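You operate a simulated robot arm through the tools that you are given. There is no shell and no other tool. Be economical: measure what you need, move in short steps, check, and stop when the job is done.

The job below is to be done with a simulated two-armed robot. You get a single attempt, and the scene is never put back.

## Task
Hold the small metal bucket on the top of the black shelf unit steady with one hand and put the red magnet in it with the other.

The check looks at the end state, three seconds after you hand in, the way a careful person would. Anything else that was tipped, shoved, dropped, spilled or broken makes it a failure.

## Robot
Two 6-joint arms with two-finger grippers on one trunk, on a base that drives. Base frame: it is fixed to the floor where the robot stands at the start and does not move with it; the origin is under the middle of the robot, x ahead of it, y to its left, z up; the surface under the hand at the start is at about z = 850. Readings come in mm, rad, newtons and seconds.
The left shoulder is at the start at [30, 178, 963], the right one opposite. With the tool pointing down near the work surface each hand reaches from about 280 to 840 mm from the robot's upright axis, wherever it stands, measured 20 degrees to its own side. Places, roughly: small metal bucket [-750, -1000, 750]. Payload 2.54 kg a hand.
Tool frame (each hand has its own): the origin (TCP) lies between the finger pads and is the grasp point; the fingertips stand 30 mm ahead of it; z points along the fingers, y is the line along which they close. The gripper opens to 116 mm. The gripper's body begins 95 mm behind the TCP.
Orientation is that of the tool frame in the base frame, as [roll, pitch, yaw] about the fixed x, y, z axes, in that order (R = Rz(yaw) Ry(pitch) Rx(roll)). With the fingers straight down and closing along the base's y, the tool's x points along the base's -x, its y along +y and its z along -z.

## Interface
- The arms move only by the tool drive_tool. It takes "left_deltas", "right_deltas" or both (then of equal length, played together; a hand with none holds still); each is text: rows parted by semicolons, each of 7 numbers parted by spaces: the shift along the tool's x, y, z in cm, then the turn, a rotation vector about the tool's x, y, z in rad, then the gripper command, from -1 (fully open) to 1 (shut), values between in proportion. In form: dx dy dz ax ay az claw; .... A call has 1 to 10 rows; each row shifts and turns the commanded pose from where the row before left it, along the tool's axes as they then stand. Each row takes 0.2 s and may step no farther than 50 mm and 0.15 rad from the row before; otherwise, or with a gripper value out of range, the whole call is refused. Where a pose cannot be reached the arm comes as near as it can. A force on the tool above 40 N (or 10 N above the force at the start of the call, whichever is more), or a blocked arm, ends the call early, and 0.2 s more pass. Each finger travels about 153 mm/s and halts on what it meets, pressing with about 37 N; the grip force reading is that of the motor and also rises with nothing between the fingers. The clock runs only during rows and for 0.2 s after the last one: add rows that do not move to give the fingers time. It gives the time, the measured TCP pose, the force on the tool (base axes), the opening and the grip force at its end, in the units of the frame above (readings bear some noise), with the torque about the TCP (base axes, N m) and any sound that the robot's microphone picked up, and new pictures: "show" is both (left out), scene, wrist or none (wrist: the cameras of the hands that moved).
- Cameras (640 x 400 px; columns grow to the right, rows downward): "scene" is now at [40, 2.5, 1674.9]; the picture's right is [0.03, -1.00, 0.00], its down [-0.85, -0.03, -0.53] and it looks along [0.53, 0.02, -0.85] (base axes); focal length 277 px, centre (320, 200). "left" rides on the left gripper at [69, 15, -122] in its tool frame; the picture's right is [-0.21, 0.98, 0.00], its down [-0.83, -0.18, -0.53] and it looks along [-0.52, -0.11, 0.85] (tool axes); focal length 251 px, centre (320, 200). "right" rides on the right gripper at [69, -15, -122] in its tool frame; the picture's right is [0.21, 0.98, 0.00], its down [-0.83, 0.18, -0.53] and it looks along [-0.52, 0.11, 0.85] (tool axes); focal length 251 px, centre (320, 200). There is no depth. A picture from a camera that has moved, and an enlarged one, comes with that camera's place and axes in the base frame and with its lens.
- raise_lower(by): slides the trunk up (or, below 0, down) by that many mm; the arms and the scene camera ride with it, the base frame stays. It gives what a move gives, with no picture.
- roll_base(legs): drives the robot by 1 to 6 legs, each [ahead, left, turn to the left] in mm, mm and rad, along the robot's own axes; the way and the turn of a leg run together, so that a leg with both is an arc; at most 1500 mm and 3.142 rad a leg. The arms and the cameras ride along, it lands a little off, and it stops where it bumps. It gives what a move gives, and a new picture of the scene camera.
- pan_tilt(pan, tilt): turns the head with the scene camera to pan (to the left, within 2.496 rad either way) and tilt (down, from -0.506 to 1.204), counted from straight ahead of the robot. It gives what a move gives, and a new picture of the scene camera.
- close_up(camera, box): a new picture of the part [left, top, right, bottom] of that camera's present view, enlarged. The clock stands still meanwhile.
- finish_job(): hands the job in; it is judged then, once.

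Go step by step. Nothing tells you exact positions but the pictures and the camera data: compare them with the known pose of the tool, close in by small moves and look again before you grip or let go. The budget is 120 turns and 260 pictures, counting those below and the enlarged ones. Unless the task says otherwise, let go and move clear before handing in, and close with one line.

The tools are called after "Emit:" as a command line: name --argument value ..., lists and objects as JSON in quotes. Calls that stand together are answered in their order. drive_tool: Moves the arms, as the interface text tells. Its arguments: {"type":"object","properties":{"left_deltas":{"type":"string"},"right_deltas":{"type":"string"},"show":{"type":"string","enum":["both","scene","wrist","none"]}},"required":[]} The other tools are called the same way: raise_lower (by) slides the trunk up or down; roll_base (legs) drives the base; pan_tilt (pan, tilt) turns the head that bears the scene camera; close_up (camera, box) takes an enlarged picture of a part of a camera's view; finish_job () hands the job in.

At the start:

```text
clock: 0.0
left_ee_pos: [489.9, 165.3, 1075.7]
left_orientation: [3.142, 0.001, -3.141]
left_force: [0.3, 0.2, -1.0]
left_wrist_torque: [0.01, -0.01, 0.04]
left_grip_width: 116.1
left_gripper_force: 0.2
right_ee_pos: [470.5, -153.9, 1065.8]
right_orientation: [3.141, 0.001, 3.141]
right_force: [-0.2, 0.1, -0.4]
right_wrist_torque: [0.02, -0.02, 0.0]
right_grip_width: 116.1
right_gripper_force: 0.0
trunk travel left (down, up): [-175.0, 365.0]
robot x, y, heading: [2.5, -0.4, 0.003]
head pan, tilt: [0.031, 1.014]
```

scene: 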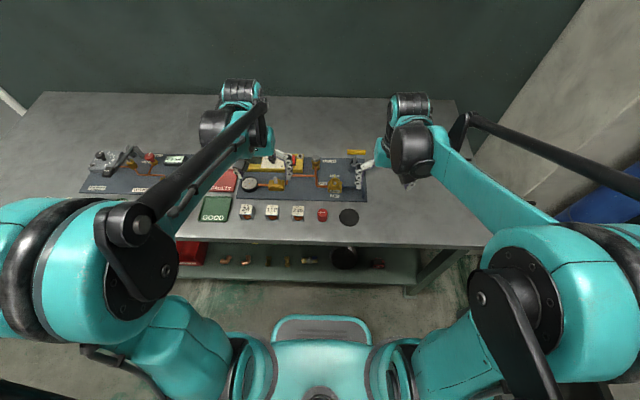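
right: 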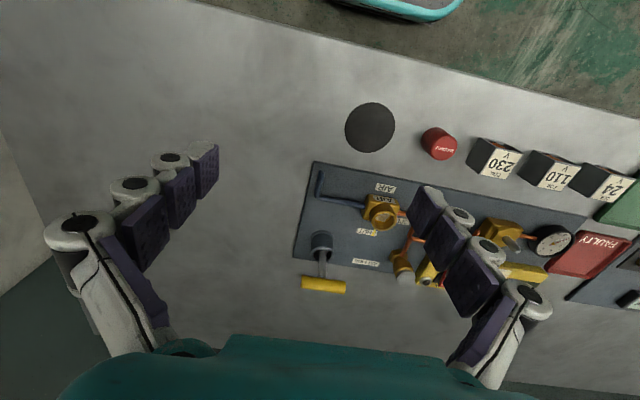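
left: 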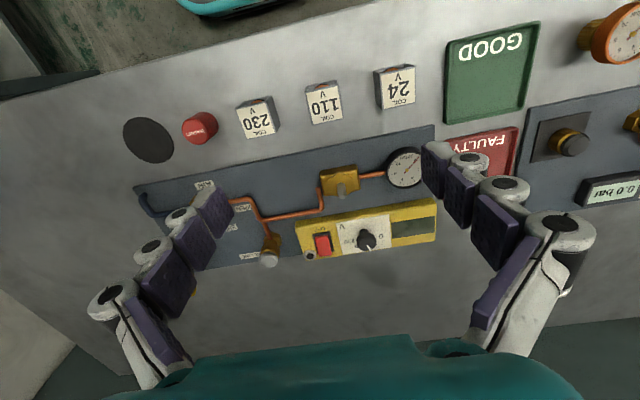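

I see a bench with a red cylinder that is labelled, probably the magnet, near its front edge. I'll enlarge it and look toward the bucket behind the robot on the right.

Emit:
close_up --camera "right" --box '[330, 90, 490, 190]'

Emit:
close_up --camera "scene" --box '[220, 140, 420, 280]'

Emit:
pan_tilt --pan -2.2 --tilt 0.6

```text
4.00 times, centred on (410, 140) of right
camera zoom: at [400.5, -168.9, 1188.2], right [-0.21, 0.98, 0.0], down [0.83, 0.18, 0.53], along [0.52, 0.11, -0.85], focal length 1006 px, centre (-40, 440)
```

zoom: 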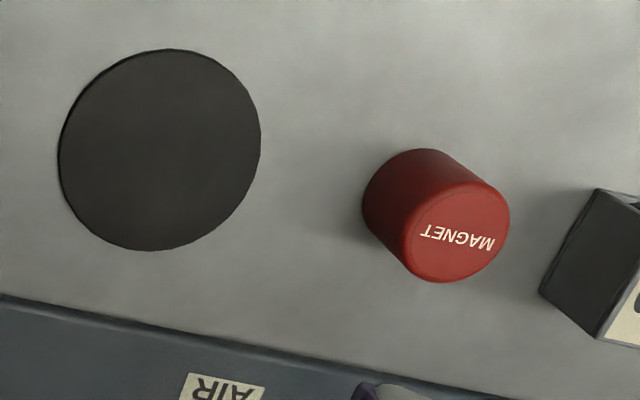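

```text
2.86 times, centred on (320, 210) of scene
camera zoom: at [40.0, 2.5, 1674.9], right [0.03, -1.0, 0.0], down [-0.85, -0.03, -0.53], along [0.53, 0.02, -0.85], focal length 792 px, centre (320, 171)
```

zoom: 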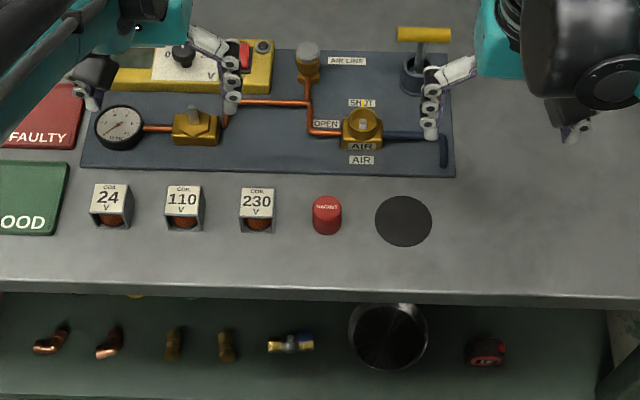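

```text
clock: 2.1
left_ee_pos: [488.6, 165.7, 1076.0]
left_orientation: [3.14, 0.001, 3.141]
left_force: [0.4, 0.5, 0.9]
left_wrist_torque: [0.03, 0.01, -0.01]
left_grip_width: 115.8
left_gripper_force: 0.1
right_ee_pos: [470.4, -153.7, 1065.7]
right_orientation: [-3.141, 0.001, 3.141]
right_force: [0.1, 0.3, 0.0]
right_wrist_torque: [-0.02, 0.02, -0.02]
right_grip_width: 116.0
right_gripper_force: 0.0
trunk travel left (down, up): [-175.0, 365.0]
robot x, y, heading: [-1.4, 1.0, -0.003]
head pan, tilt: [-2.201, 0.6]
camera scene: at [-80.8, -71.0, 1707.9], right [-0.81, 0.59, 0.0], down [0.33, 0.46, -0.83], along [-0.49, -0.67, -0.56], focal length 277 px, centre (320, 200)
```

scene: 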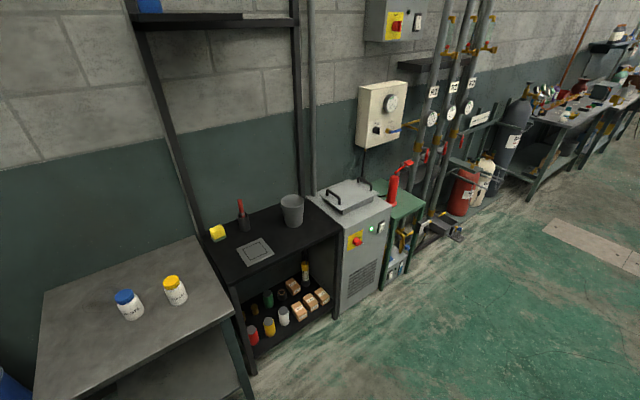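

The red cylinder is labelled "MAGNET", at about [482, 9], and is roughly 35 mm wide and 35 mm tall. The bucket stands on the black shelf behind the robot on the right. I'll bring the left hand above the magnet, move the right hand aside, and take a closer look at the bucket.

Emit:
close_up --camera "scene" --box '[190, 160, 390, 285]'

Emit:
drive_tool --left_deltas "0.1 -4 0 0 0 0 -0.05;0.1 -4 0 0 0 0 -0.05;0.2 -4 0 0 0 0 -0.05;0.2 -3.7 2 0 0 0 -0.05;0 0 4 0 0 0 -0.05;0 0 4 0 0 0 -0.05" --right_deltas "0 -4 0 0 0 0 -1;0 -4 0 0 0 0 -1;0 -2 0 0 0 0 -1;0 0 0 0 0 0 -1;0 0 0 0 0 0 -1;0 0 0 0 0 0 -1" --show "wrist"

```text
3.20 times, centred on (290, 222) of scene
camera zoom: at [-80.8, -71.0, 1707.9], right [-0.81, 0.59, 0.0], down [0.33, 0.46, -0.83], along [-0.49, -0.67, -0.56], focal length 887 px, centre (416, 128)
```

zoom: 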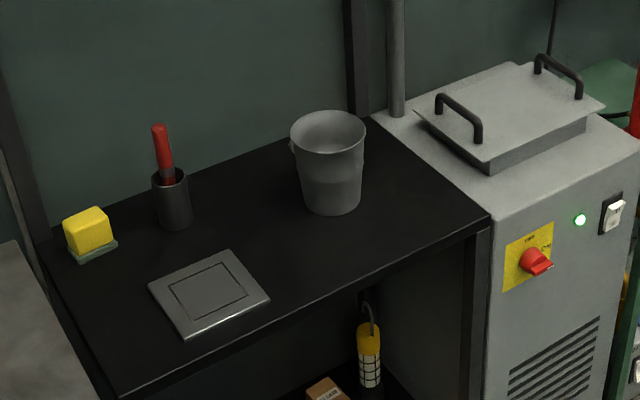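

```text
clock: 3.5
left_ee_pos: [482.8, 5.9, 977.3]
left_orientation: [-3.141, 0.0, 3.14]
left_force: [0.6, -0.1, 0.1]
left_wrist_torque: [-0.02, -0.01, -0.03]
left_grip_width: 60.7
left_gripper_force: 0.1
right_ee_pos: [472.5, -253.2, 1065.3]
right_orientation: [-3.14, 0.0, 3.141]
right_force: [-0.3, 0.1, -0.1]
right_wrist_torque: [-0.01, 0.03, 0.01]
right_grip_width: 115.9
right_gripper_force: 0.1
trunk travel left (down, up): [-175.0, 365.0]
robot x, y, heading: [1.9, 3.2, -0.001]
head pan, tilt: [-2.201, 0.6]
camera right: at [401.4, -268.5, 1187.0], right [-0.21, 0.98, 0.0], down [0.83, 0.18, 0.53], along [0.52, 0.11, -0.85], focal length 251 px, centre (320, 200)
camera left: at [413.3, 21.7, 1097.4], right [0.21, 0.98, 0.0], down [0.83, -0.18, 0.53], along [0.52, -0.11, -0.85], focal length 251 px, centre (320, 200)
```

right: 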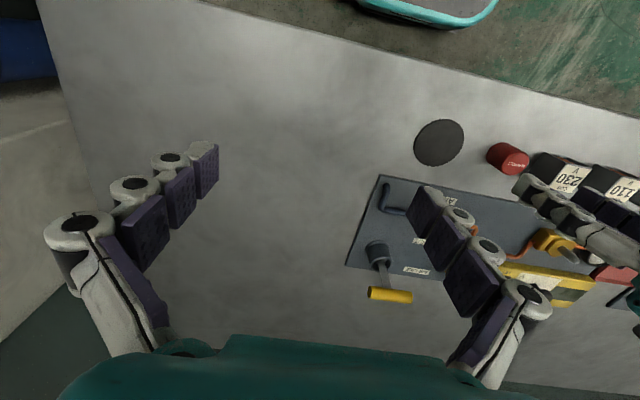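
left: 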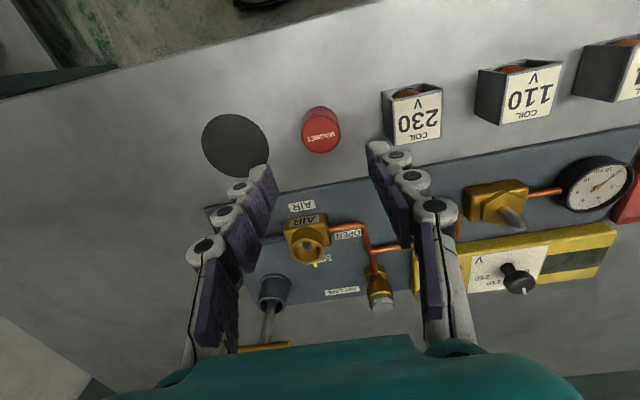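

The magnet is at about [478, 9], and the coil beside it is clear of the fingers. I'll correct the offset and go down partway, then look again.

Emit:
drive_tool --left_deltas "0.5 0.3 2 0 0 0 -0.05;0 0 3 0 0 0 -0.05;0 0 1 0 0 0 -0.05;0 0 0 0 0 0 -0.05" --show "wrist"

```text
clock: 4.5
left_ee_pos: [478.2, 10.8, 914.9]
left_orientation: [3.141, 0.0, 3.141]
left_force: [-1.0, 0.4, -0.5]
left_wrist_torque: [0.0, -0.01, 0.0]
left_grip_width: 61.0
left_gripper_force: 0.0
right_ee_pos: [471.3, -253.7, 1066.3]
right_orientation: [3.141, 0.001, 3.141]
right_force: [-0.9, 0.6, -0.1]
right_wrist_torque: [0.02, 0.0, 0.03]
right_grip_width: 116.0
right_gripper_force: 0.0
trunk travel left (down, up): [-175.0, 365.0]
robot x, y, heading: [2.1, 2.4, -0.002]
head pan, tilt: [-2.201, 0.6]
camera left: at [409.0, 25.4, 1036.9], right [0.21, 0.98, 0.0], down [0.83, -0.18, 0.53], along [0.52, -0.11, -0.85], focal length 251 px, centre (320, 200)
```

left: 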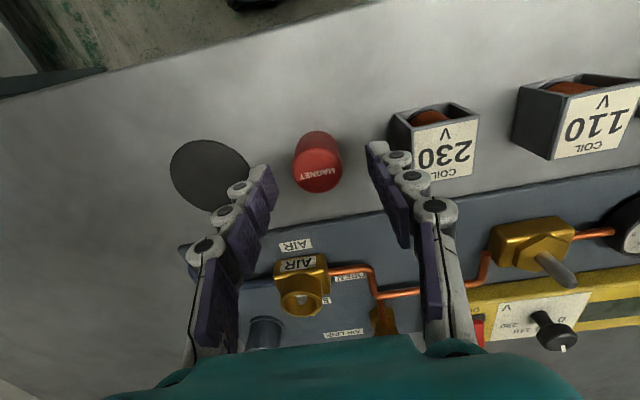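

The fingers straddle the magnet and clear the coil. I'll go down to z 887 and close.

Emit:
drive_tool --left_deltas "0 -0.1 1.4 0 0 0 -0.05;0 0 1.4 0 0 0 -0.05;0 0 0 0 0 0 0.3;0 0 0 0 0 0 0.7;0 0 0 0 0 0 0.7" --show "wrist"

```text
clock: 5.7
left_ee_pos: [477.6, 9.4, 887.9]
left_orientation: [3.141, 0.0, 3.142]
left_force: [0.1, -0.6, -0.2]
left_wrist_torque: [-0.01, -0.02, 0.02]
left_grip_width: 32.7
left_gripper_force: 37.1
right_ee_pos: [471.0, -254.4, 1064.8]
right_orientation: [3.141, 0.002, 3.141]
right_force: [-0.2, -0.5, -0.3]
right_wrist_torque: [-0.01, 0.01, 0.02]
right_grip_width: 116.0
right_gripper_force: 0.1
trunk travel left (down, up): [-175.0, 365.0]
robot x, y, heading: [-0.8, -0.7, 0.002]
head pan, tilt: [-2.201, 0.6]
camera left: at [408.5, 25.1, 1009.9], right [0.21, 0.98, 0.0], down [0.83, -0.18, 0.53], along [0.52, -0.11, -0.85], focal length 251 px, centre (320, 200)
```

left: 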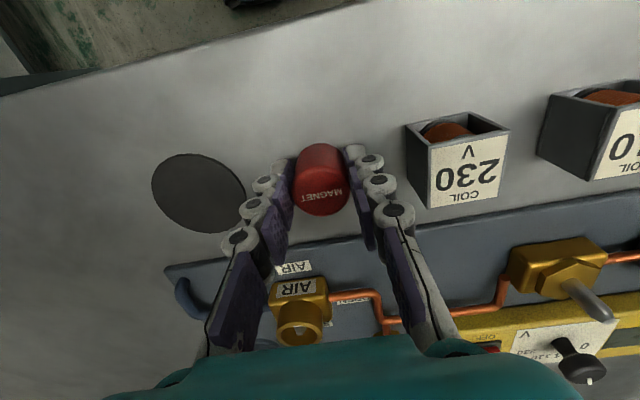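

The magnet is gripped at 32.7 mm. I'll lift it slowly and keep clear of everything.

Emit:
drive_tool --left_deltas "0 0 -2 0 0 0 0.7;0 0 -4 0 0 0 0.7;0 0 -4 0 0 0 0.7;0 0 -4 0 0 0 0.7;0 0 -4 0 0 0 0.7;0 0 -3 0 0 0 0.7" --show "wrist"

```text
clock: 7.1
left_ee_pos: [476.2, 11.7, 1097.2]
left_orientation: [3.139, 0.0, 3.14]
left_force: [-0.1, -0.1, -0.5]
left_wrist_torque: [-0.01, 0.01, 0.0]
left_grip_width: 33.1
left_gripper_force: 37.1
right_ee_pos: [470.0, -252.8, 1065.9]
right_orientation: [-3.139, -0.001, 3.14]
right_force: [0.5, -0.2, 0.8]
right_wrist_torque: [0.01, -0.02, 0.0]
right_grip_width: 116.1
right_gripper_force: 0.1
trunk travel left (down, up): [-175.0, 365.0]
robot x, y, heading: [-0.7, -2.2, -0.004]
head pan, tilt: [-2.201, 0.6]
camera left: at [407.5, 26.3, 1218.6], right [0.21, 0.98, 0.0], down [0.83, -0.18, 0.53], along [0.52, -0.11, -0.85], focal length 251 px, centre (320, 200)
```

left: 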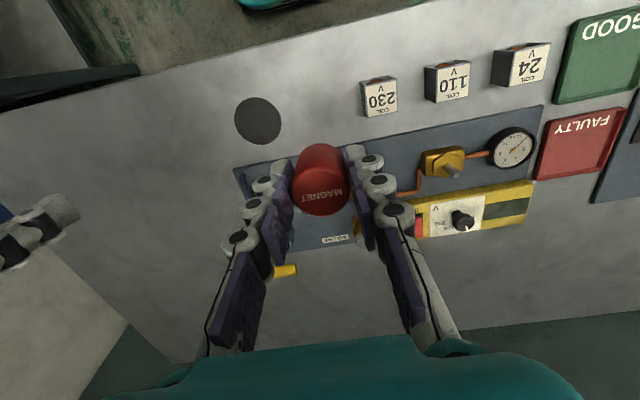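

The magnet is held. Next I'll back away from the bench, turn right to face the shelf, and look at it.

Emit:
roll_base --legs '[[-660, 0, 0], [0, 0, -1.571]]'

Emit:
pan_tilt --pan 0 --tilt 0.75

```text
clock: 14.6
left_ee_pos: [-660.6, -475.9, 1095.9]
left_orientation: [-3.141, -0.001, 1.559]
left_force: [-0.2, -0.6, -2.0]
left_wrist_torque: [0.0, -0.01, -0.01]
left_grip_width: 33.0
left_gripper_force: 37.0
right_ee_pos: [-924.9, -466.6, 1065.7]
right_orientation: [-3.14, 0.002, 1.558]
right_force: [0.4, 0.1, 0.0]
right_wrist_torque: [0.02, 0.03, 0.02]
right_grip_width: 115.9
right_gripper_force: 0.0
trunk travel left (down, up): [-175.0, 365.0]
robot x, y, heading: [-665.5, 2.4, -1.579]
head pan, tilt: [-2.201, 0.6]
camera scene: at [-735.7, 84.4, 1707.9], right [0.6, 0.8, 0.0], down [0.45, -0.34, -0.83], along [-0.66, 0.49, -0.56], focal length 277 px, centre (320, 200)
```

scene: 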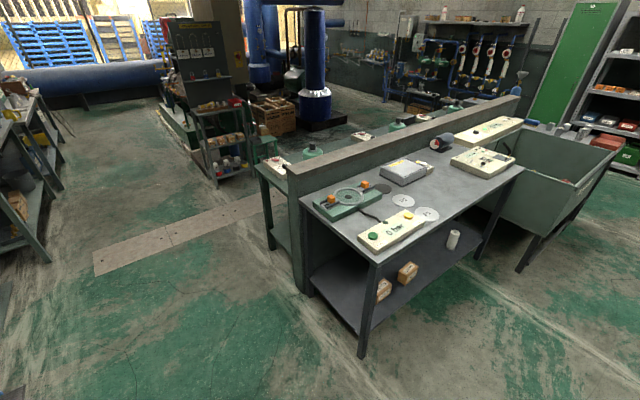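

```text
clock: 16.7
left_ee_pos: [-660.3, -474.9, 1095.7]
left_orientation: [-3.14, 0.0, 1.557]
left_force: [0.1, 0.1, -1.1]
left_wrist_torque: [-0.02, 0.01, -0.01]
left_grip_width: 33.0
left_gripper_force: 37.0
right_ee_pos: [-924.7, -465.4, 1065.3]
right_orientation: [-3.141, -0.001, 1.558]
right_force: [0.6, 0.0, 0.5]
right_wrist_torque: [0.02, 0.01, 0.0]
right_grip_width: 115.9
right_gripper_force: 0.0
trunk travel left (down, up): [-175.0, 365.0]
robot x, y, heading: [-665.7, -2.3, -1.584]
head pan, tilt: [0.0, 0.75]
camera scene: at [-665.9, -51.5, 1695.0], right [-1.0, 0.01, 0.0], down [0.01, 0.68, -0.73], along [-0.01, -0.73, -0.68], focal length 277 px, centre (320, 200)
```

scene: 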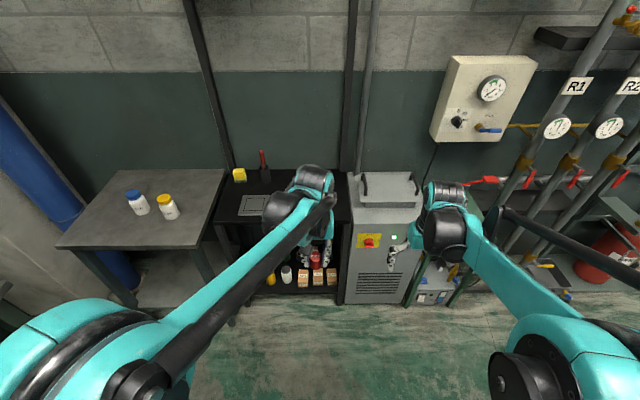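

The left wrist hides the bucket. I triangulate the shelf top at z≈750 with its front at y≈-895, and the bucket near [-664, -1110]. I'll spread the hands apart and look down.

Emit:
drive_tool --left_deltas "0 4 0 0 0 0 0.7;0 4 0 0 0 0 0.7;0 4 0 0 0 0 0.7;0 4 0 0 0 0 0.7;0 4 0 0 0 0 0.7" --show "scene"

```text
clock: 17.9
left_ee_pos: [-459.9, -476.8, 1094.4]
left_orientation: [-3.14, 0.0, 1.557]
left_force: [-0.2, -0.6, -0.2]
left_wrist_torque: [0.03, 0.02, 0.02]
left_grip_width: 32.7
left_gripper_force: 37.1
right_ee_pos: [-923.3, -466.4, 1065.7]
right_orientation: [-3.141, 0.0, 1.558]
right_force: [0.2, 1.0, 0.4]
right_wrist_torque: [0.01, 0.03, -0.03]
right_grip_width: 115.8
right_gripper_force: 0.1
trunk travel left (down, up): [-175.0, 365.0]
robot x, y, heading: [-668.3, 0.2, -1.583]
head pan, tilt: [0.0, 0.75]
camera scene: at [-664.4, -51.4, 1695.0], right [-1.0, 0.01, 0.0], down [0.01, 0.68, -0.73], along [-0.01, -0.73, -0.68], focal length 277 px, centre (320, 200)
```

scene: 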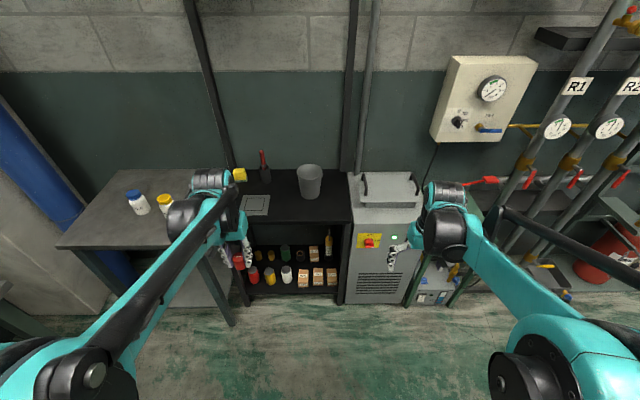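

The bucket is now visible at about [-635, -1115, 750]. I'll drive ahead 450 mm and 30 mm to the left.

Emit:
roll_base --legs '[[450, 30, 0.01]]'

Emit:
pan_tilt --pan 0 --tilt 0.95

Emit:
close_up --camera "scene" --box '[210, 80, 450, 230]'

```text
clock: 20.6
left_ee_pos: [-435.1, -926.1, 1094.4]
left_orientation: [-3.141, -0.001, 1.56]
left_force: [0.2, -0.7, -1.6]
left_wrist_torque: [0.02, -0.01, -0.01]
left_grip_width: 33.1
left_gripper_force: 36.9
right_ee_pos: [-898.3, -918.0, 1064.3]
right_orientation: [3.141, 0.003, 1.561]
right_force: [0.8, 0.2, -1.4]
right_wrist_torque: [0.03, 0.0, 0.0]
right_grip_width: 116.3
right_gripper_force: 0.1
trunk travel left (down, up): [-175.0, 365.0]
robot x, y, heading: [-641.1, -449.3, -1.583]
head pan, tilt: [0.0, 0.75]
camera scene: at [-640.7, -502.5, 1695.0], right [-1.0, 0.01, 0.0], down [0.01, 0.68, -0.73], along [-0.01, -0.73, -0.68], focal length 277 px, centre (320, 200)
```

scene: 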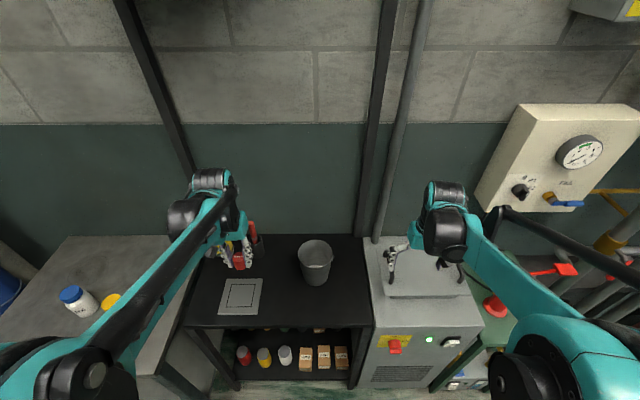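

```text
clock: 21.3
left_ee_pos: [-435.9, -926.4, 1094.9]
left_orientation: [-3.14, 0.001, 1.561]
left_force: [0.9, 1.1, -0.9]
left_wrist_torque: [0.02, -0.01, 0.01]
left_grip_width: 33.2
left_gripper_force: 37.2
right_ee_pos: [-897.8, -916.3, 1066.2]
right_orientation: [-3.141, 0.0, 1.561]
right_force: [-0.5, 0.4, 0.0]
right_wrist_torque: [0.0, -0.01, 0.0]
right_grip_width: 116.2
right_gripper_force: 0.0
trunk travel left (down, up): [-175.0, 365.0]
robot x, y, heading: [-640.3, -448.8, -1.576]
head pan, tilt: [0.0, 0.949]
camera scene: at [-640.6, -491.0, 1679.6], right [-1.0, 0.01, 0.0], down [0.01, 0.81, -0.58], along [-0.01, -0.58, -0.81], focal length 277 px, centre (320, 200)
```

scene: 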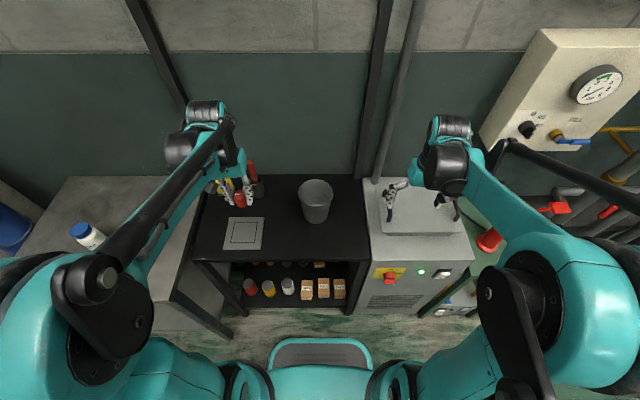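

```text
2.67 times, centred on (330, 155) of scene
camera zoom: at [-640.6, -491.0, 1679.6], right [-1.0, 0.01, 0.0], down [0.01, 0.81, -0.58], along [-0.01, -0.58, -0.81], focal length 739 px, centre (293, 320)
```

zoom: 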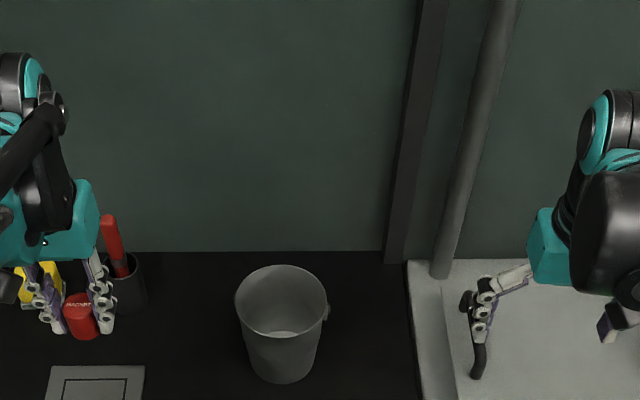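

The bucket's rim is about 120 mm wide, wider than the gripper opens, and it has an ear on each side. I plan to pinch the near rim with the right hand, leaned to the right, and lower the magnet in with the left hand. First I'll yaw the right hand by -90° and use its camera to measure the bucket.

Emit:
drive_tool --right_deltas "0 4 -2 0 0 0 -1;0 4 -2 0 0 0 -1;0 0 0 0 0 -0.15 -1;0 0 0 0 0 -0.15 -1;0 0 0 0 0 -0.15 -1;0 0 0 0 0 -0.15 -1;0 0 0 0 0 -0.15 -1;0 0 0 0 0 -0.15 -1;0 0 0 0 0 -0.15 -1;0 0 0 0 0 -0.15 -1" --show "none"

Emit:
drive_tool --right_deltas "0 0 0 0 0 -0.15 -1;0 0 0 0 0 -0.15 -1;0 0 0 0 0 -0.06 -1;0 0 0 0 0 0 -1" --show "both"

```text
clock: 23.5
left_ee_pos: [-434.0, -926.0, 1094.1]
left_orientation: [3.142, -0.001, 1.561]
left_force: [-0.6, -0.1, -0.9]
left_wrist_torque: [0.01, 0.04, -0.01]
left_grip_width: 33.3
left_gripper_force: 37.2
right_ee_pos: [-819.2, -918.1, 1105.0]
right_orientation: [3.141, 0.001, 2.762]
right_force: [-0.6, 0.3, 0.0]
right_wrist_torque: [-0.01, 0.05, 0.01]
right_grip_width: 116.3
right_gripper_force: 0.0
trunk travel left (down, up): [-175.0, 365.0]
robot x, y, heading: [-642.0, -450.5, -1.584]
head pan, tilt: [0.0, 0.949]
```

```text
clock: 24.5
left_ee_pos: [-434.5, -926.2, 1094.6]
left_orientation: [-3.141, 0.001, 1.56]
left_force: [-0.4, 0.4, -0.5]
left_wrist_torque: [0.02, -0.02, -0.02]
left_grip_width: 32.8
left_gripper_force: 37.3
right_ee_pos: [-819.5, -917.4, 1104.4]
right_orientation: [3.141, 0.0, 3.12]
right_force: [0.0, 0.0, 0.5]
right_wrist_torque: [-0.02, -0.02, 0.04]
right_grip_width: 116.0
right_gripper_force: 0.1
trunk travel left (down, up): [-175.0, 365.0]
robot x, y, heading: [-639.6, -448.3, -1.583]
head pan, tilt: [0.0, 0.949]
camera scene: at [-640.6, -491.3, 1679.5], right [-1.0, 0.01, 0.0], down [0.01, 0.81, -0.58], along [-0.01, -0.58, -0.81], focal length 277 px, centre (320, 200)
camera right: at [-889.8, -931.3, 1226.8], right [-0.19, 0.98, 0.0], down [0.83, 0.16, 0.53], along [0.52, 0.1, -0.85], focal length 251 px, centre (320, 200)
```

scene: 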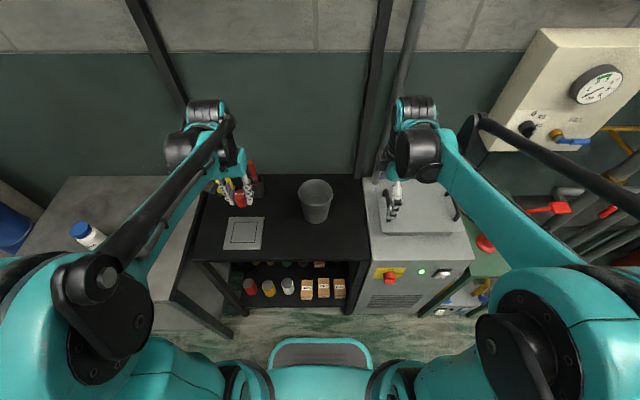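
right: 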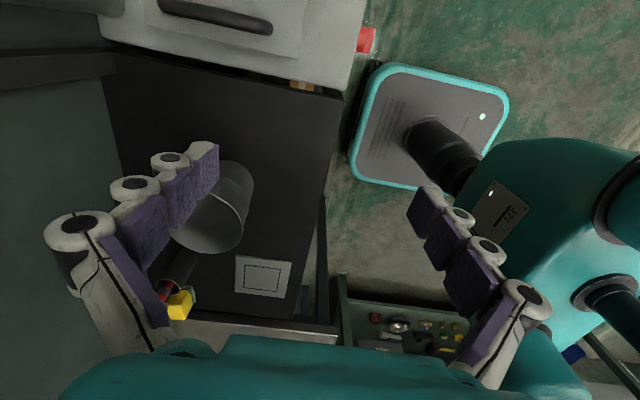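

The yaw worked and the right camera now sees the bucket. I'll bring the right hand closer, narrow it to 60 mm, and lean it to measure again.

Emit:
drive_tool --right_deltas "-4 -3 0 0 0 0 0;-4 -3 0 0 0 0 0;0 0 0 0 -0.15 0 0;0 0 0 0 -0.15 0 0;0 0 0 0 -0.15 0 0;0 0 0 0 0 0 0" --show "both"

```text
clock: 25.9
left_ee_pos: [-434.1, -927.3, 1094.9]
left_orientation: [3.141, 0.0, 1.561]
left_force: [0.1, -1.6, -1.8]
left_wrist_torque: [-0.02, 0.04, 0.01]
left_grip_width: 33.0
left_gripper_force: 36.6
right_ee_pos: [-739.2, -980.0, 1104.9]
right_orientation: [3.14, 0.449, 3.121]
right_force: [0.3, -0.9, 0.3]
right_wrist_torque: [0.0, 0.06, 0.01]
right_grip_width: 58.1
right_gripper_force: 0.0
trunk travel left (down, up): [-175.0, 365.0]
robot x, y, heading: [-642.6, -444.9, -1.58]
head pan, tilt: [0.0, 0.949]
camera scene: at [-639.6, -491.3, 1679.5], right [-1.0, 0.01, 0.0], down [0.01, 0.81, -0.58], along [-0.01, -0.58, -0.81], focal length 277 px, centre (320, 200)
camera right: at [-856.4, -992.2, 1184.8], right [-0.17, 0.98, -0.09], down [0.51, 0.17, 0.84], along [0.84, 0.1, -0.53], focal length 251 px, centre (320, 200)
```

scene: 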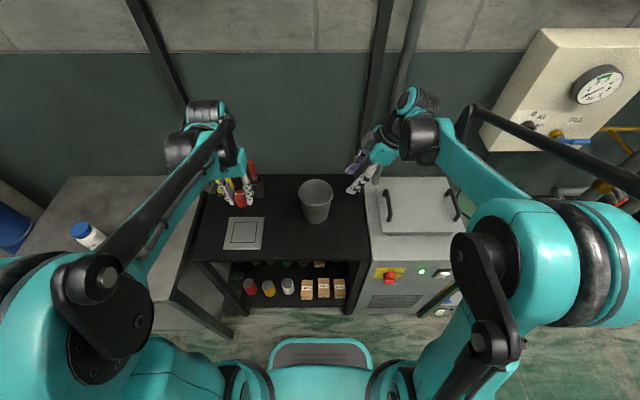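
right: 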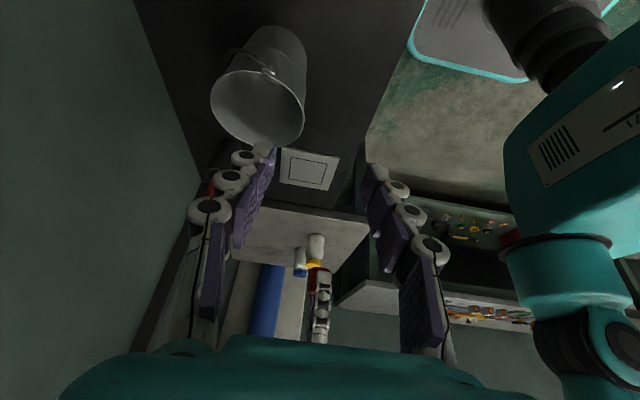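

The right camera now shows the bucket with an ear and possibly a folded wire handle. I'll enlarge it.

Emit:
close_up --camera "right" --box '[190, 10, 350, 160]'

Emit:
close_up --camera "scene" --box '[270, 150, 400, 240]'

```text
2.67 times, centred on (270, 85) of right
camera zoom: at [-856.4, -992.2, 1184.8], right [-0.17, 0.98, -0.09], down [0.51, 0.17, 0.84], along [0.84, 0.1, -0.53], focal length 670 px, centre (453, 507)
```

zoom: 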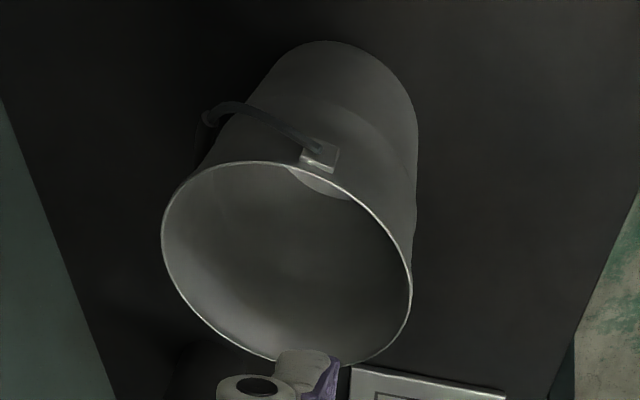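

```text
4.44 times, centred on (335, 195) of scene
camera zoom: at [-639.6, -491.3, 1679.5], right [-1.0, 0.01, 0.0], down [0.01, 0.81, -0.58], along [-0.01, -0.58, -0.81], focal length 1232 px, centre (253, 222)
```

zoom: 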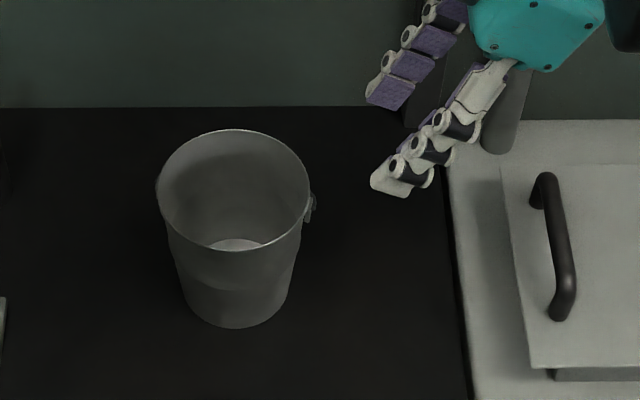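

The handle is folded to the far side, so the near rim is free. Two views agree that the rim centre is about [-636, -1062, 920] with a diameter of about 120 mm, so the near rim is at y≈-1002. I'll lean the right hand a little more and hover over the near rim.

Emit:
drive_tool --right_deltas "0 0 0 0 -0.15 0 0;-0.47 -0.5 3.5 0 0 0 0;-0.47 -0.5 3.5 0 0 0 0;-0.47 -0.5 3.5 0 0 0 0;-0.47 -0.5 3.5 0 0 0 0;0 0 0 0 0 0 0" --show "both"

Emit:
close_up --camera "scene" --box '[270, 150, 400, 240]'

```text
clock: 27.3
left_ee_pos: [-435.2, -925.8, 1095.4]
left_orientation: [3.141, 0.001, 1.56]
left_force: [0.1, -1.1, -1.8]
left_wrist_torque: [-0.01, 0.0, 0.01]
left_grip_width: 32.7
left_gripper_force: 36.9
right_ee_pos: [-648.4, -1000.4, 1001.2]
right_orientation: [3.14, 0.601, 3.121]
right_force: [0.2, -0.3, -0.6]
right_wrist_torque: [-0.03, -0.01, -0.02]
right_grip_width: 58.0
right_gripper_force: 0.0
trunk travel left (down, up): [-175.0, 365.0]
robot x, y, heading: [-642.4, -450.3, -1.584]
head pan, tilt: [0.0, 0.949]
camera scene: at [-640.9, -490.7, 1679.6], right [-1.0, 0.01, 0.0], down [0.01, 0.81, -0.58], along [-0.01, -0.58, -0.81], focal length 277 px, centre (320, 200)
camera right: at [-775.4, -1013.1, 1063.5], right [-0.16, 0.98, -0.12], down [0.38, 0.17, 0.91], along [0.91, 0.09, -0.4], focal length 251 px, centre (320, 200)
```

scene: 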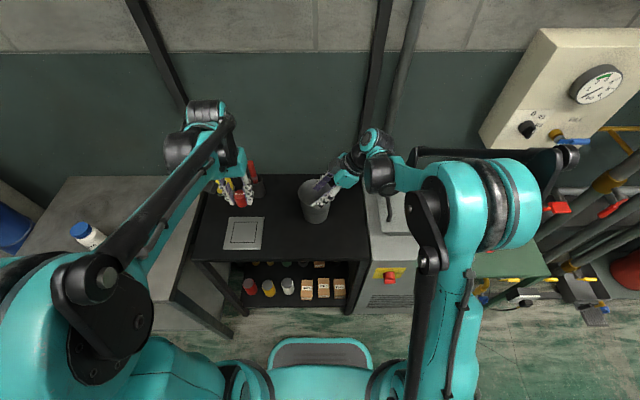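
right: 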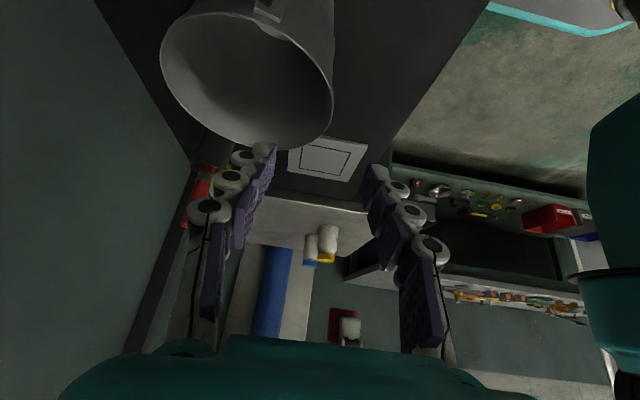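

```text
4.44 times, centred on (335, 195) of scene
camera zoom: at [-640.9, -490.7, 1679.6], right [-1.0, 0.01, 0.0], down [0.01, 0.81, -0.58], along [-0.01, -0.58, -0.81], focal length 1232 px, centre (253, 222)
```

zoom: 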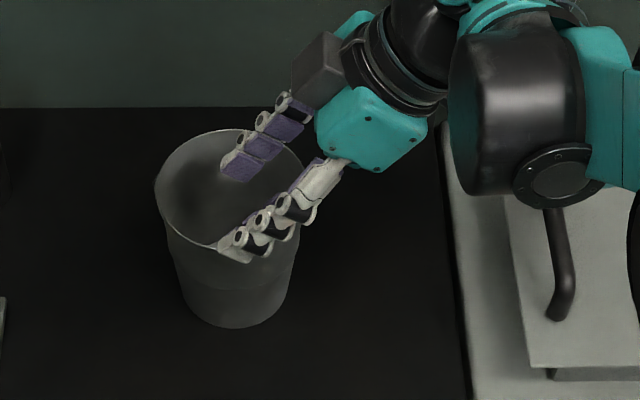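

The near rim measures as [-640, -1000], centred between the open fingers. I'll go straight down to z≈919.

Emit:
drive_tool --right_deltas "1.53 -0.05 2.26 0 0 0 0;1.53 0 2.26 0 0 0 0;1.53 0 2.26 0 0 0 0;0 0 0 0 0 0 0" --show "wrist"

Emit:
close_up --camera "scene" --box '[270, 150, 400, 240]'

```text
clock: 28.3
left_ee_pos: [-435.3, -925.5, 1094.7]
left_orientation: [-3.141, 0.001, 1.56]
left_force: [-0.6, 0.4, -0.5]
left_wrist_torque: [0.03, -0.02, 0.02]
left_grip_width: 32.9
left_gripper_force: 37.2
right_ee_pos: [-647.5, -999.9, 918.7]
right_orientation: [-3.141, 0.597, 3.121]
right_force: [1.1, 1.3, 0.3]
right_wrist_torque: [0.0, 0.01, -0.01]
right_grip_width: 57.9
right_gripper_force: 0.1
trunk travel left (down, up): [-175.0, 365.0]
robot x, y, heading: [-641.0, -447.6, -1.579]
head pan, tilt: [0.0, 0.949]
camera right: at [-775.2, -1013.3, 980.6], right [-0.16, 0.98, -0.12], down [0.38, 0.17, 0.91], along [0.91, 0.1, -0.4], focal length 251 px, centre (320, 200)
```

right: 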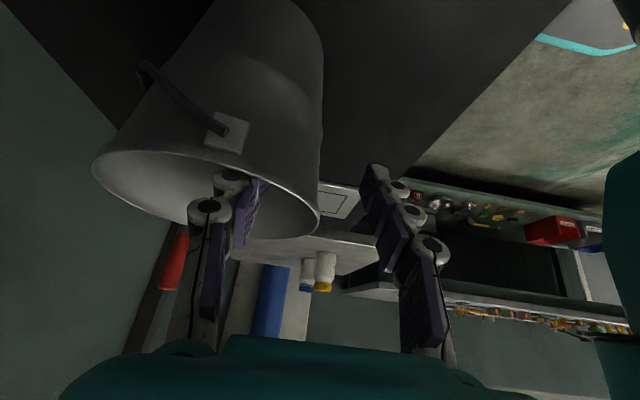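

```text
4.44 times, centred on (335, 195) of scene
camera zoom: at [-640.5, -490.8, 1679.6], right [-1.0, 0.01, 0.0], down [0.01, 0.81, -0.58], along [-0.01, -0.58, -0.81], focal length 1232 px, centre (253, 222)
```

zoom: 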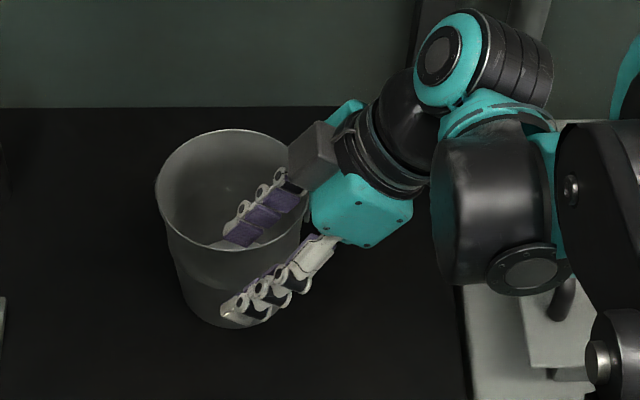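

One finger is inside the rim and one is outside. I'll close gently in stages.

Emit:
drive_tool --right_deltas "0 0 0 0 0 0 0.5;0 0 0 0 0 0 0.7;0 0 0 0 0 0 0.8;0 0 0 0 0 0 0.9;0 0 0 0 0 0 1;0 0 0 0 0 0 1;0 0 0 0 0 0 1" --show "wrist"

Emit:
close_up --camera "scene" --box '[270, 150, 400, 240]'

```text
clock: 29.9
left_ee_pos: [-433.8, -926.7, 1094.7]
left_orientation: [-3.141, -0.001, 1.56]
left_force: [0.7, 0.1, 0.0]
left_wrist_torque: [0.03, 0.03, -0.01]
left_grip_width: 32.9
left_gripper_force: 37.3
right_ee_pos: [-648.6, -1001.1, 920.4]
right_orientation: [3.142, 0.6, 3.12]
right_force: [0.7, -3.7, 8.3]
right_wrist_torque: [-0.59, 0.32, 0.13]
right_grip_width: 8.3
right_gripper_force: 35.5
trunk travel left (down, up): [-175.0, 365.0]
robot x, y, heading: [-642.1, -448.8, -1.582]
head pan, tilt: [0.0, 0.949]
camera right: at [-775.2, -1013.6, 980.9], right [-0.16, 0.98, -0.12], down [0.38, 0.17, 0.91], along [0.91, 0.09, -0.4], focal length 251 px, centre (320, 200)
```

right: 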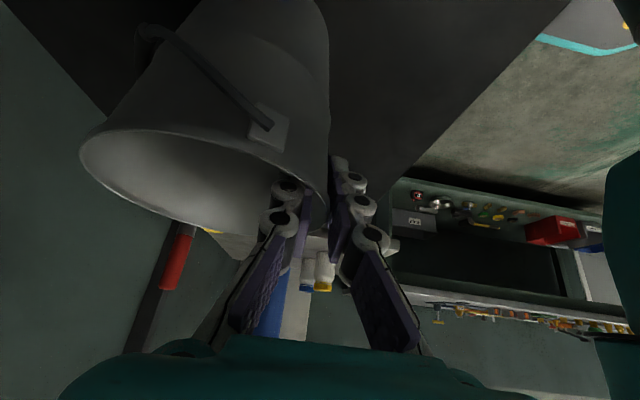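

```text
4.44 times, centred on (335, 195) of scene
camera zoom: at [-640.5, -491.0, 1679.6], right [-1.0, 0.01, 0.0], down [0.01, 0.81, -0.58], along [-0.01, -0.58, -0.81], focal length 1232 px, centre (253, 222)
```

zoom: 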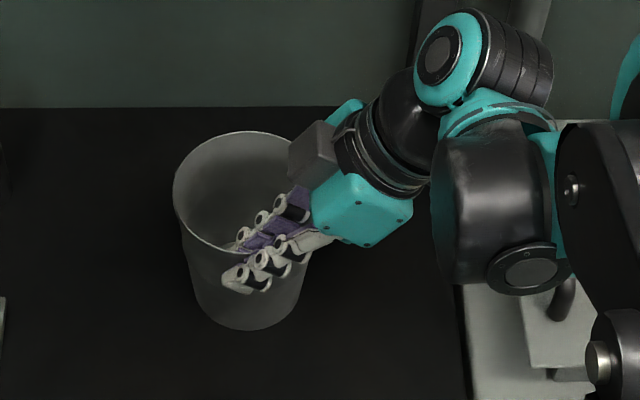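

The rim is gripped, but the bucket shifted about 1 cm and may have tilted, because the vertical pads aligned to its tapered wall. I'll roll the hand slightly to match the taper and watch the force.

Emit:
drive_tool --right_deltas "0 0 0 0.02 0 -0.014 1;0 0 0 0.02 0 -0.014 1;0 0 0 0 0 0 1" --show "none"

Emit:
close_up --camera "scene" --box '[270, 150, 400, 240]'

```text
clock: 30.7
left_ee_pos: [-435.1, -925.7, 1095.4]
left_orientation: [3.141, 0.001, 1.561]
left_force: [0.4, -0.1, -0.9]
left_wrist_torque: [0.0, 0.03, 0.02]
left_grip_width: 32.9
left_gripper_force: 37.0
right_ee_pos: [-646.9, -1000.8, 918.7]
right_orientation: [-3.082, 0.6, -3.128]
right_force: [-3.2, -2.1, 11.8]
right_wrist_torque: [-0.24, 0.78, -0.05]
right_grip_width: 7.5
right_gripper_force: 35.4
trunk travel left (down, up): [-175.0, 365.0]
robot x, y, heading: [-644.1, -444.2, -1.578]
head pan, tilt: [0.0, 0.949]
```

```text
4.44 times, centred on (335, 195) of scene
camera zoom: at [-641.0, -490.3, 1679.6], right [-1.0, 0.01, 0.0], down [0.01, 0.81, -0.58], along [-0.01, -0.58, -0.81], focal length 1232 px, centre (253, 222)
```

zoom: 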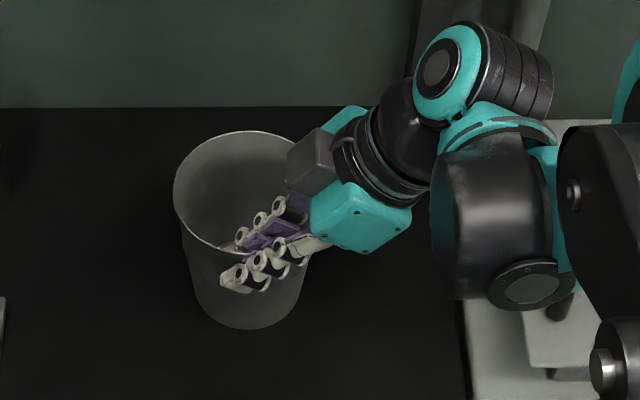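

The torque shows the bucket resting on its right bottom edge, so it leans slightly right. I'll rotate a little about the tool's y axis to set it upright and watch the force.

Emit:
drive_tool --right_deltas "0 0 0 0 0.025 0 1;0 0 0 0 0 0 1" --show "none"

Emit:
close_up --camera "scene" --box '[270, 150, 400, 240]'

```text
clock: 31.3
left_ee_pos: [-433.5, -926.4, 1094.4]
left_orientation: [-3.14, 0.0, 1.56]
left_force: [1.1, -0.2, -1.7]
left_wrist_torque: [0.03, -0.03, 0.0]
left_grip_width: 32.9
left_gripper_force: 37.3
right_ee_pos: [-645.4, -1002.9, 919.4]
right_orientation: [-3.081, 0.574, -3.13]
right_force: [2.4, -4.0, 11.4]
right_wrist_torque: [-0.56, -0.66, -0.09]
right_grip_width: 7.3
right_gripper_force: 35.2
trunk travel left (down, up): [-175.0, 365.0]
robot x, y, heading: [-639.5, -451.8, -1.58]
head pan, tilt: [0.0, 0.949]
```

```text
4.44 times, centred on (335, 195) of scene
camera zoom: at [-640.4, -490.8, 1679.6], right [-1.0, 0.01, 0.0], down [0.01, 0.81, -0.58], along [-0.01, -0.58, -0.81], focal length 1232 px, centre (253, 222)
```

zoom: 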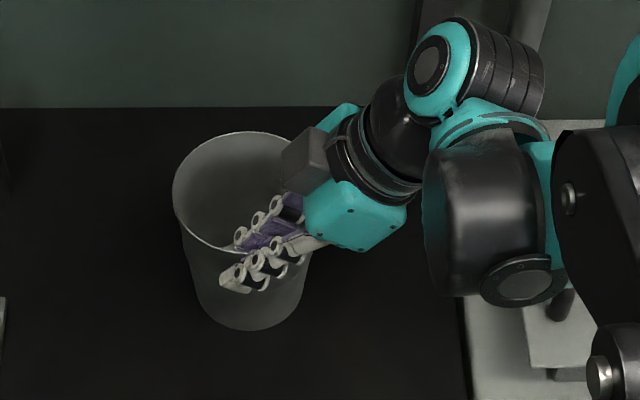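

It now rests on the other edge, so upright is about halfway back. I'll go back by half and add a bit more roll to set the far edge down.

Emit:
drive_tool --right_deltas "0 0 0 0.025 -0.012 -0.017 1;0 0 0 0 0 0 1" --show "none"

Emit:
close_up --camera "scene" --box '[270, 150, 400, 240]'

Emit:
close_up --camera "left" --box '[0, 0, 640, 400]'

```text
clock: 31.9
left_ee_pos: [-435.2, -926.4, 1094.6]
left_orientation: [-3.141, -0.002, 1.562]
left_force: [-0.5, 0.1, -1.1]
left_wrist_torque: [-0.03, -0.01, -0.01]
left_grip_width: 33.0
left_gripper_force: 37.3
right_ee_pos: [-647.1, -1001.1, 919.8]
right_orientation: [-3.046, 0.586, -3.111]
right_force: [-4.2, 0.1, 14.7]
right_wrist_torque: [-0.32, 0.96, -0.14]
right_grip_width: 6.5
right_gripper_force: 34.8
trunk travel left (down, up): [-175.0, 365.0]
robot x, y, heading: [-642.3, -445.1, -1.579]
head pan, tilt: [0.0, 0.949]
```

```text
4.44 times, centred on (335, 195) of scene
camera zoom: at [-641.0, -489.8, 1679.6], right [-1.0, 0.01, 0.0], down [0.01, 0.81, -0.58], along [-0.01, -0.58, -0.81], focal length 1232 px, centre (253, 222)
```

zoom: 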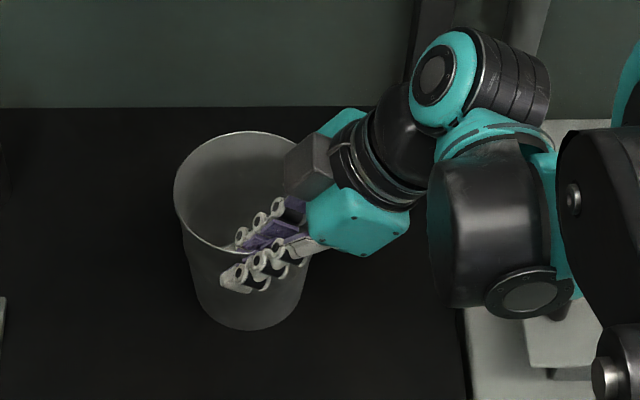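

```text
1.00 times, centred on (320, 200) of left (not enlarged: the box is as wide or as high as the picture)
camera zoom: at [-419.0, -856.7, 1217.0], right [0.97, -0.22, 0.0], down [-0.19, -0.82, 0.53], along [-0.12, -0.52, -0.85], focal length 251 px, centre (320, 200)
```

zoom: 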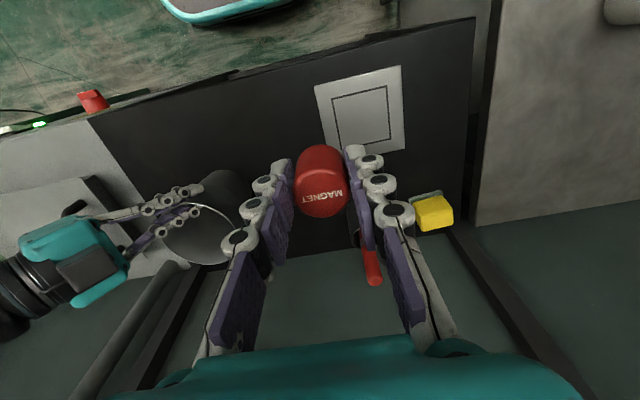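

The bucket is steady on the shelf, held within a degree or two of upright. Next I'll yaw the left hand by +90°, mirroring the right, and lean it left so the two hands stay clear of each other.

Emit:
drive_tool --left_deltas "0 0 -1 0 0 0.15 0.7;0 0 -1 0 0 0.15 0.7;0 0 0 0 0 0.15 0.7;0 0 0 0 0 0.15 0.7;0 0 0 0 0 0.15 0.7;0 0 0 0 0 0.15 0.7;0 0 0 0 0 0.15 0.7;0 0 0 0 0 0.15 0.7;0 0 0 0 0 0.15 0.7;0 0 0 0 0 0.15 0.7" --right_deltas "-0.03 0 -0.04 0 0.006 0 1;0 0 0 0 0 0 1;0 0 0 0 0 0 1;0 0 0 0 0 0 1;0 0 0 0 0 0 1;0 0 0 0 0 0 1;0 0 0 0 0 0 1;0 0 0 0 0 0 1;0 0 0 0 0 0 1;0 0 0 0 0 0 1" --show "none"

Emit:
drive_tool --left_deltas "0 0 0 0 0 0.06 0.7;0 0 0 0 -0.15 0 0.7;0 0 0 0 -0.15 0 0.7;0 0 0 0 -0.15 0 0.7;0 0 0 0 0 0 0.7" --show "both"

```text
clock: 34.1
left_ee_pos: [-434.9, -926.9, 1115.4]
left_orientation: [-3.142, 0.002, 0.059]
left_force: [0.1, 0.1, -1.0]
left_wrist_torque: [-0.01, 0.02, -0.06]
left_grip_width: 33.0
left_gripper_force: 36.9
right_ee_pos: [-645.3, -1001.7, 918.2]
right_orientation: [-3.049, 0.579, -3.11]
right_force: [-0.6, 1.4, 0.1]
right_wrist_torque: [0.11, 0.2, -0.04]
right_grip_width: 6.1
right_gripper_force: 34.7
trunk travel left (down, up): [-175.0, 365.0]
robot x, y, heading: [-639.0, -448.1, -1.581]
head pan, tilt: [0.0, 0.949]
```

```text
clock: 35.3
left_ee_pos: [-435.5, -926.0, 1114.4]
left_orientation: [3.14, 0.451, 0.0]
left_force: [-0.2, 0.3, -0.6]
left_wrist_torque: [-0.01, 0.01, -0.01]
left_grip_width: 33.0
left_gripper_force: 36.8
right_ee_pos: [-645.3, -1002.4, 918.7]
right_orientation: [-3.048, 0.579, -3.11]
right_force: [-0.6, 0.4, 0.9]
right_wrist_torque: [0.06, 0.18, -0.01]
right_grip_width: 6.4
right_gripper_force: 35.0
trunk travel left (down, up): [-175.0, 365.0]
robot x, y, heading: [-642.6, -448.6, -1.578]
head pan, tilt: [0.0, 0.949]
camera scene: at [-640.8, -491.2, 1679.5], right [-1.0, 0.01, 0.0], down [0.01, 0.81, -0.58], along [-0.01, -0.58, -0.81], focal length 277 px, centre (320, 200)
camera left: at [-319.4, -941.8, 1194.1], right [-0.19, -0.98, 0.09], down [-0.51, 0.18, 0.84], along [-0.84, 0.11, -0.53], focal length 251 px, centre (320, 200)
```

scene: 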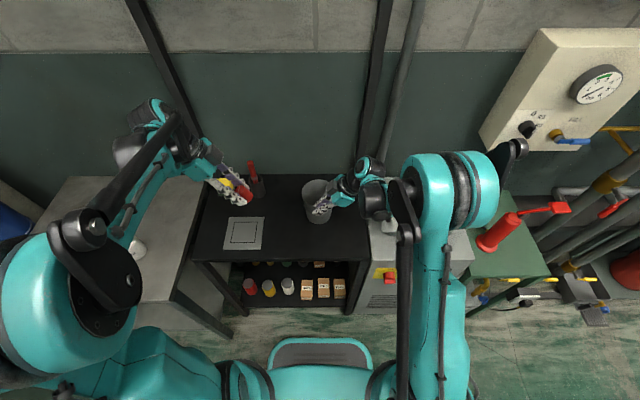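
left: 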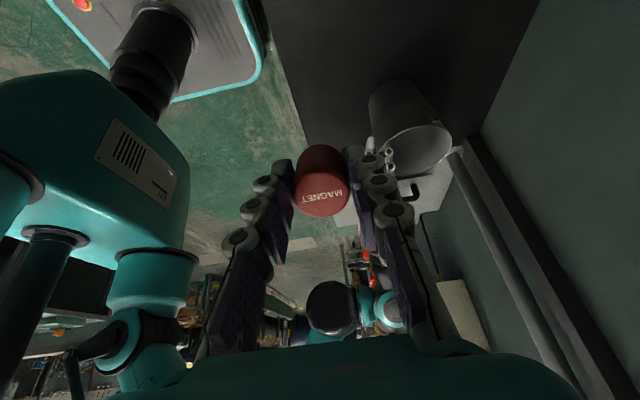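

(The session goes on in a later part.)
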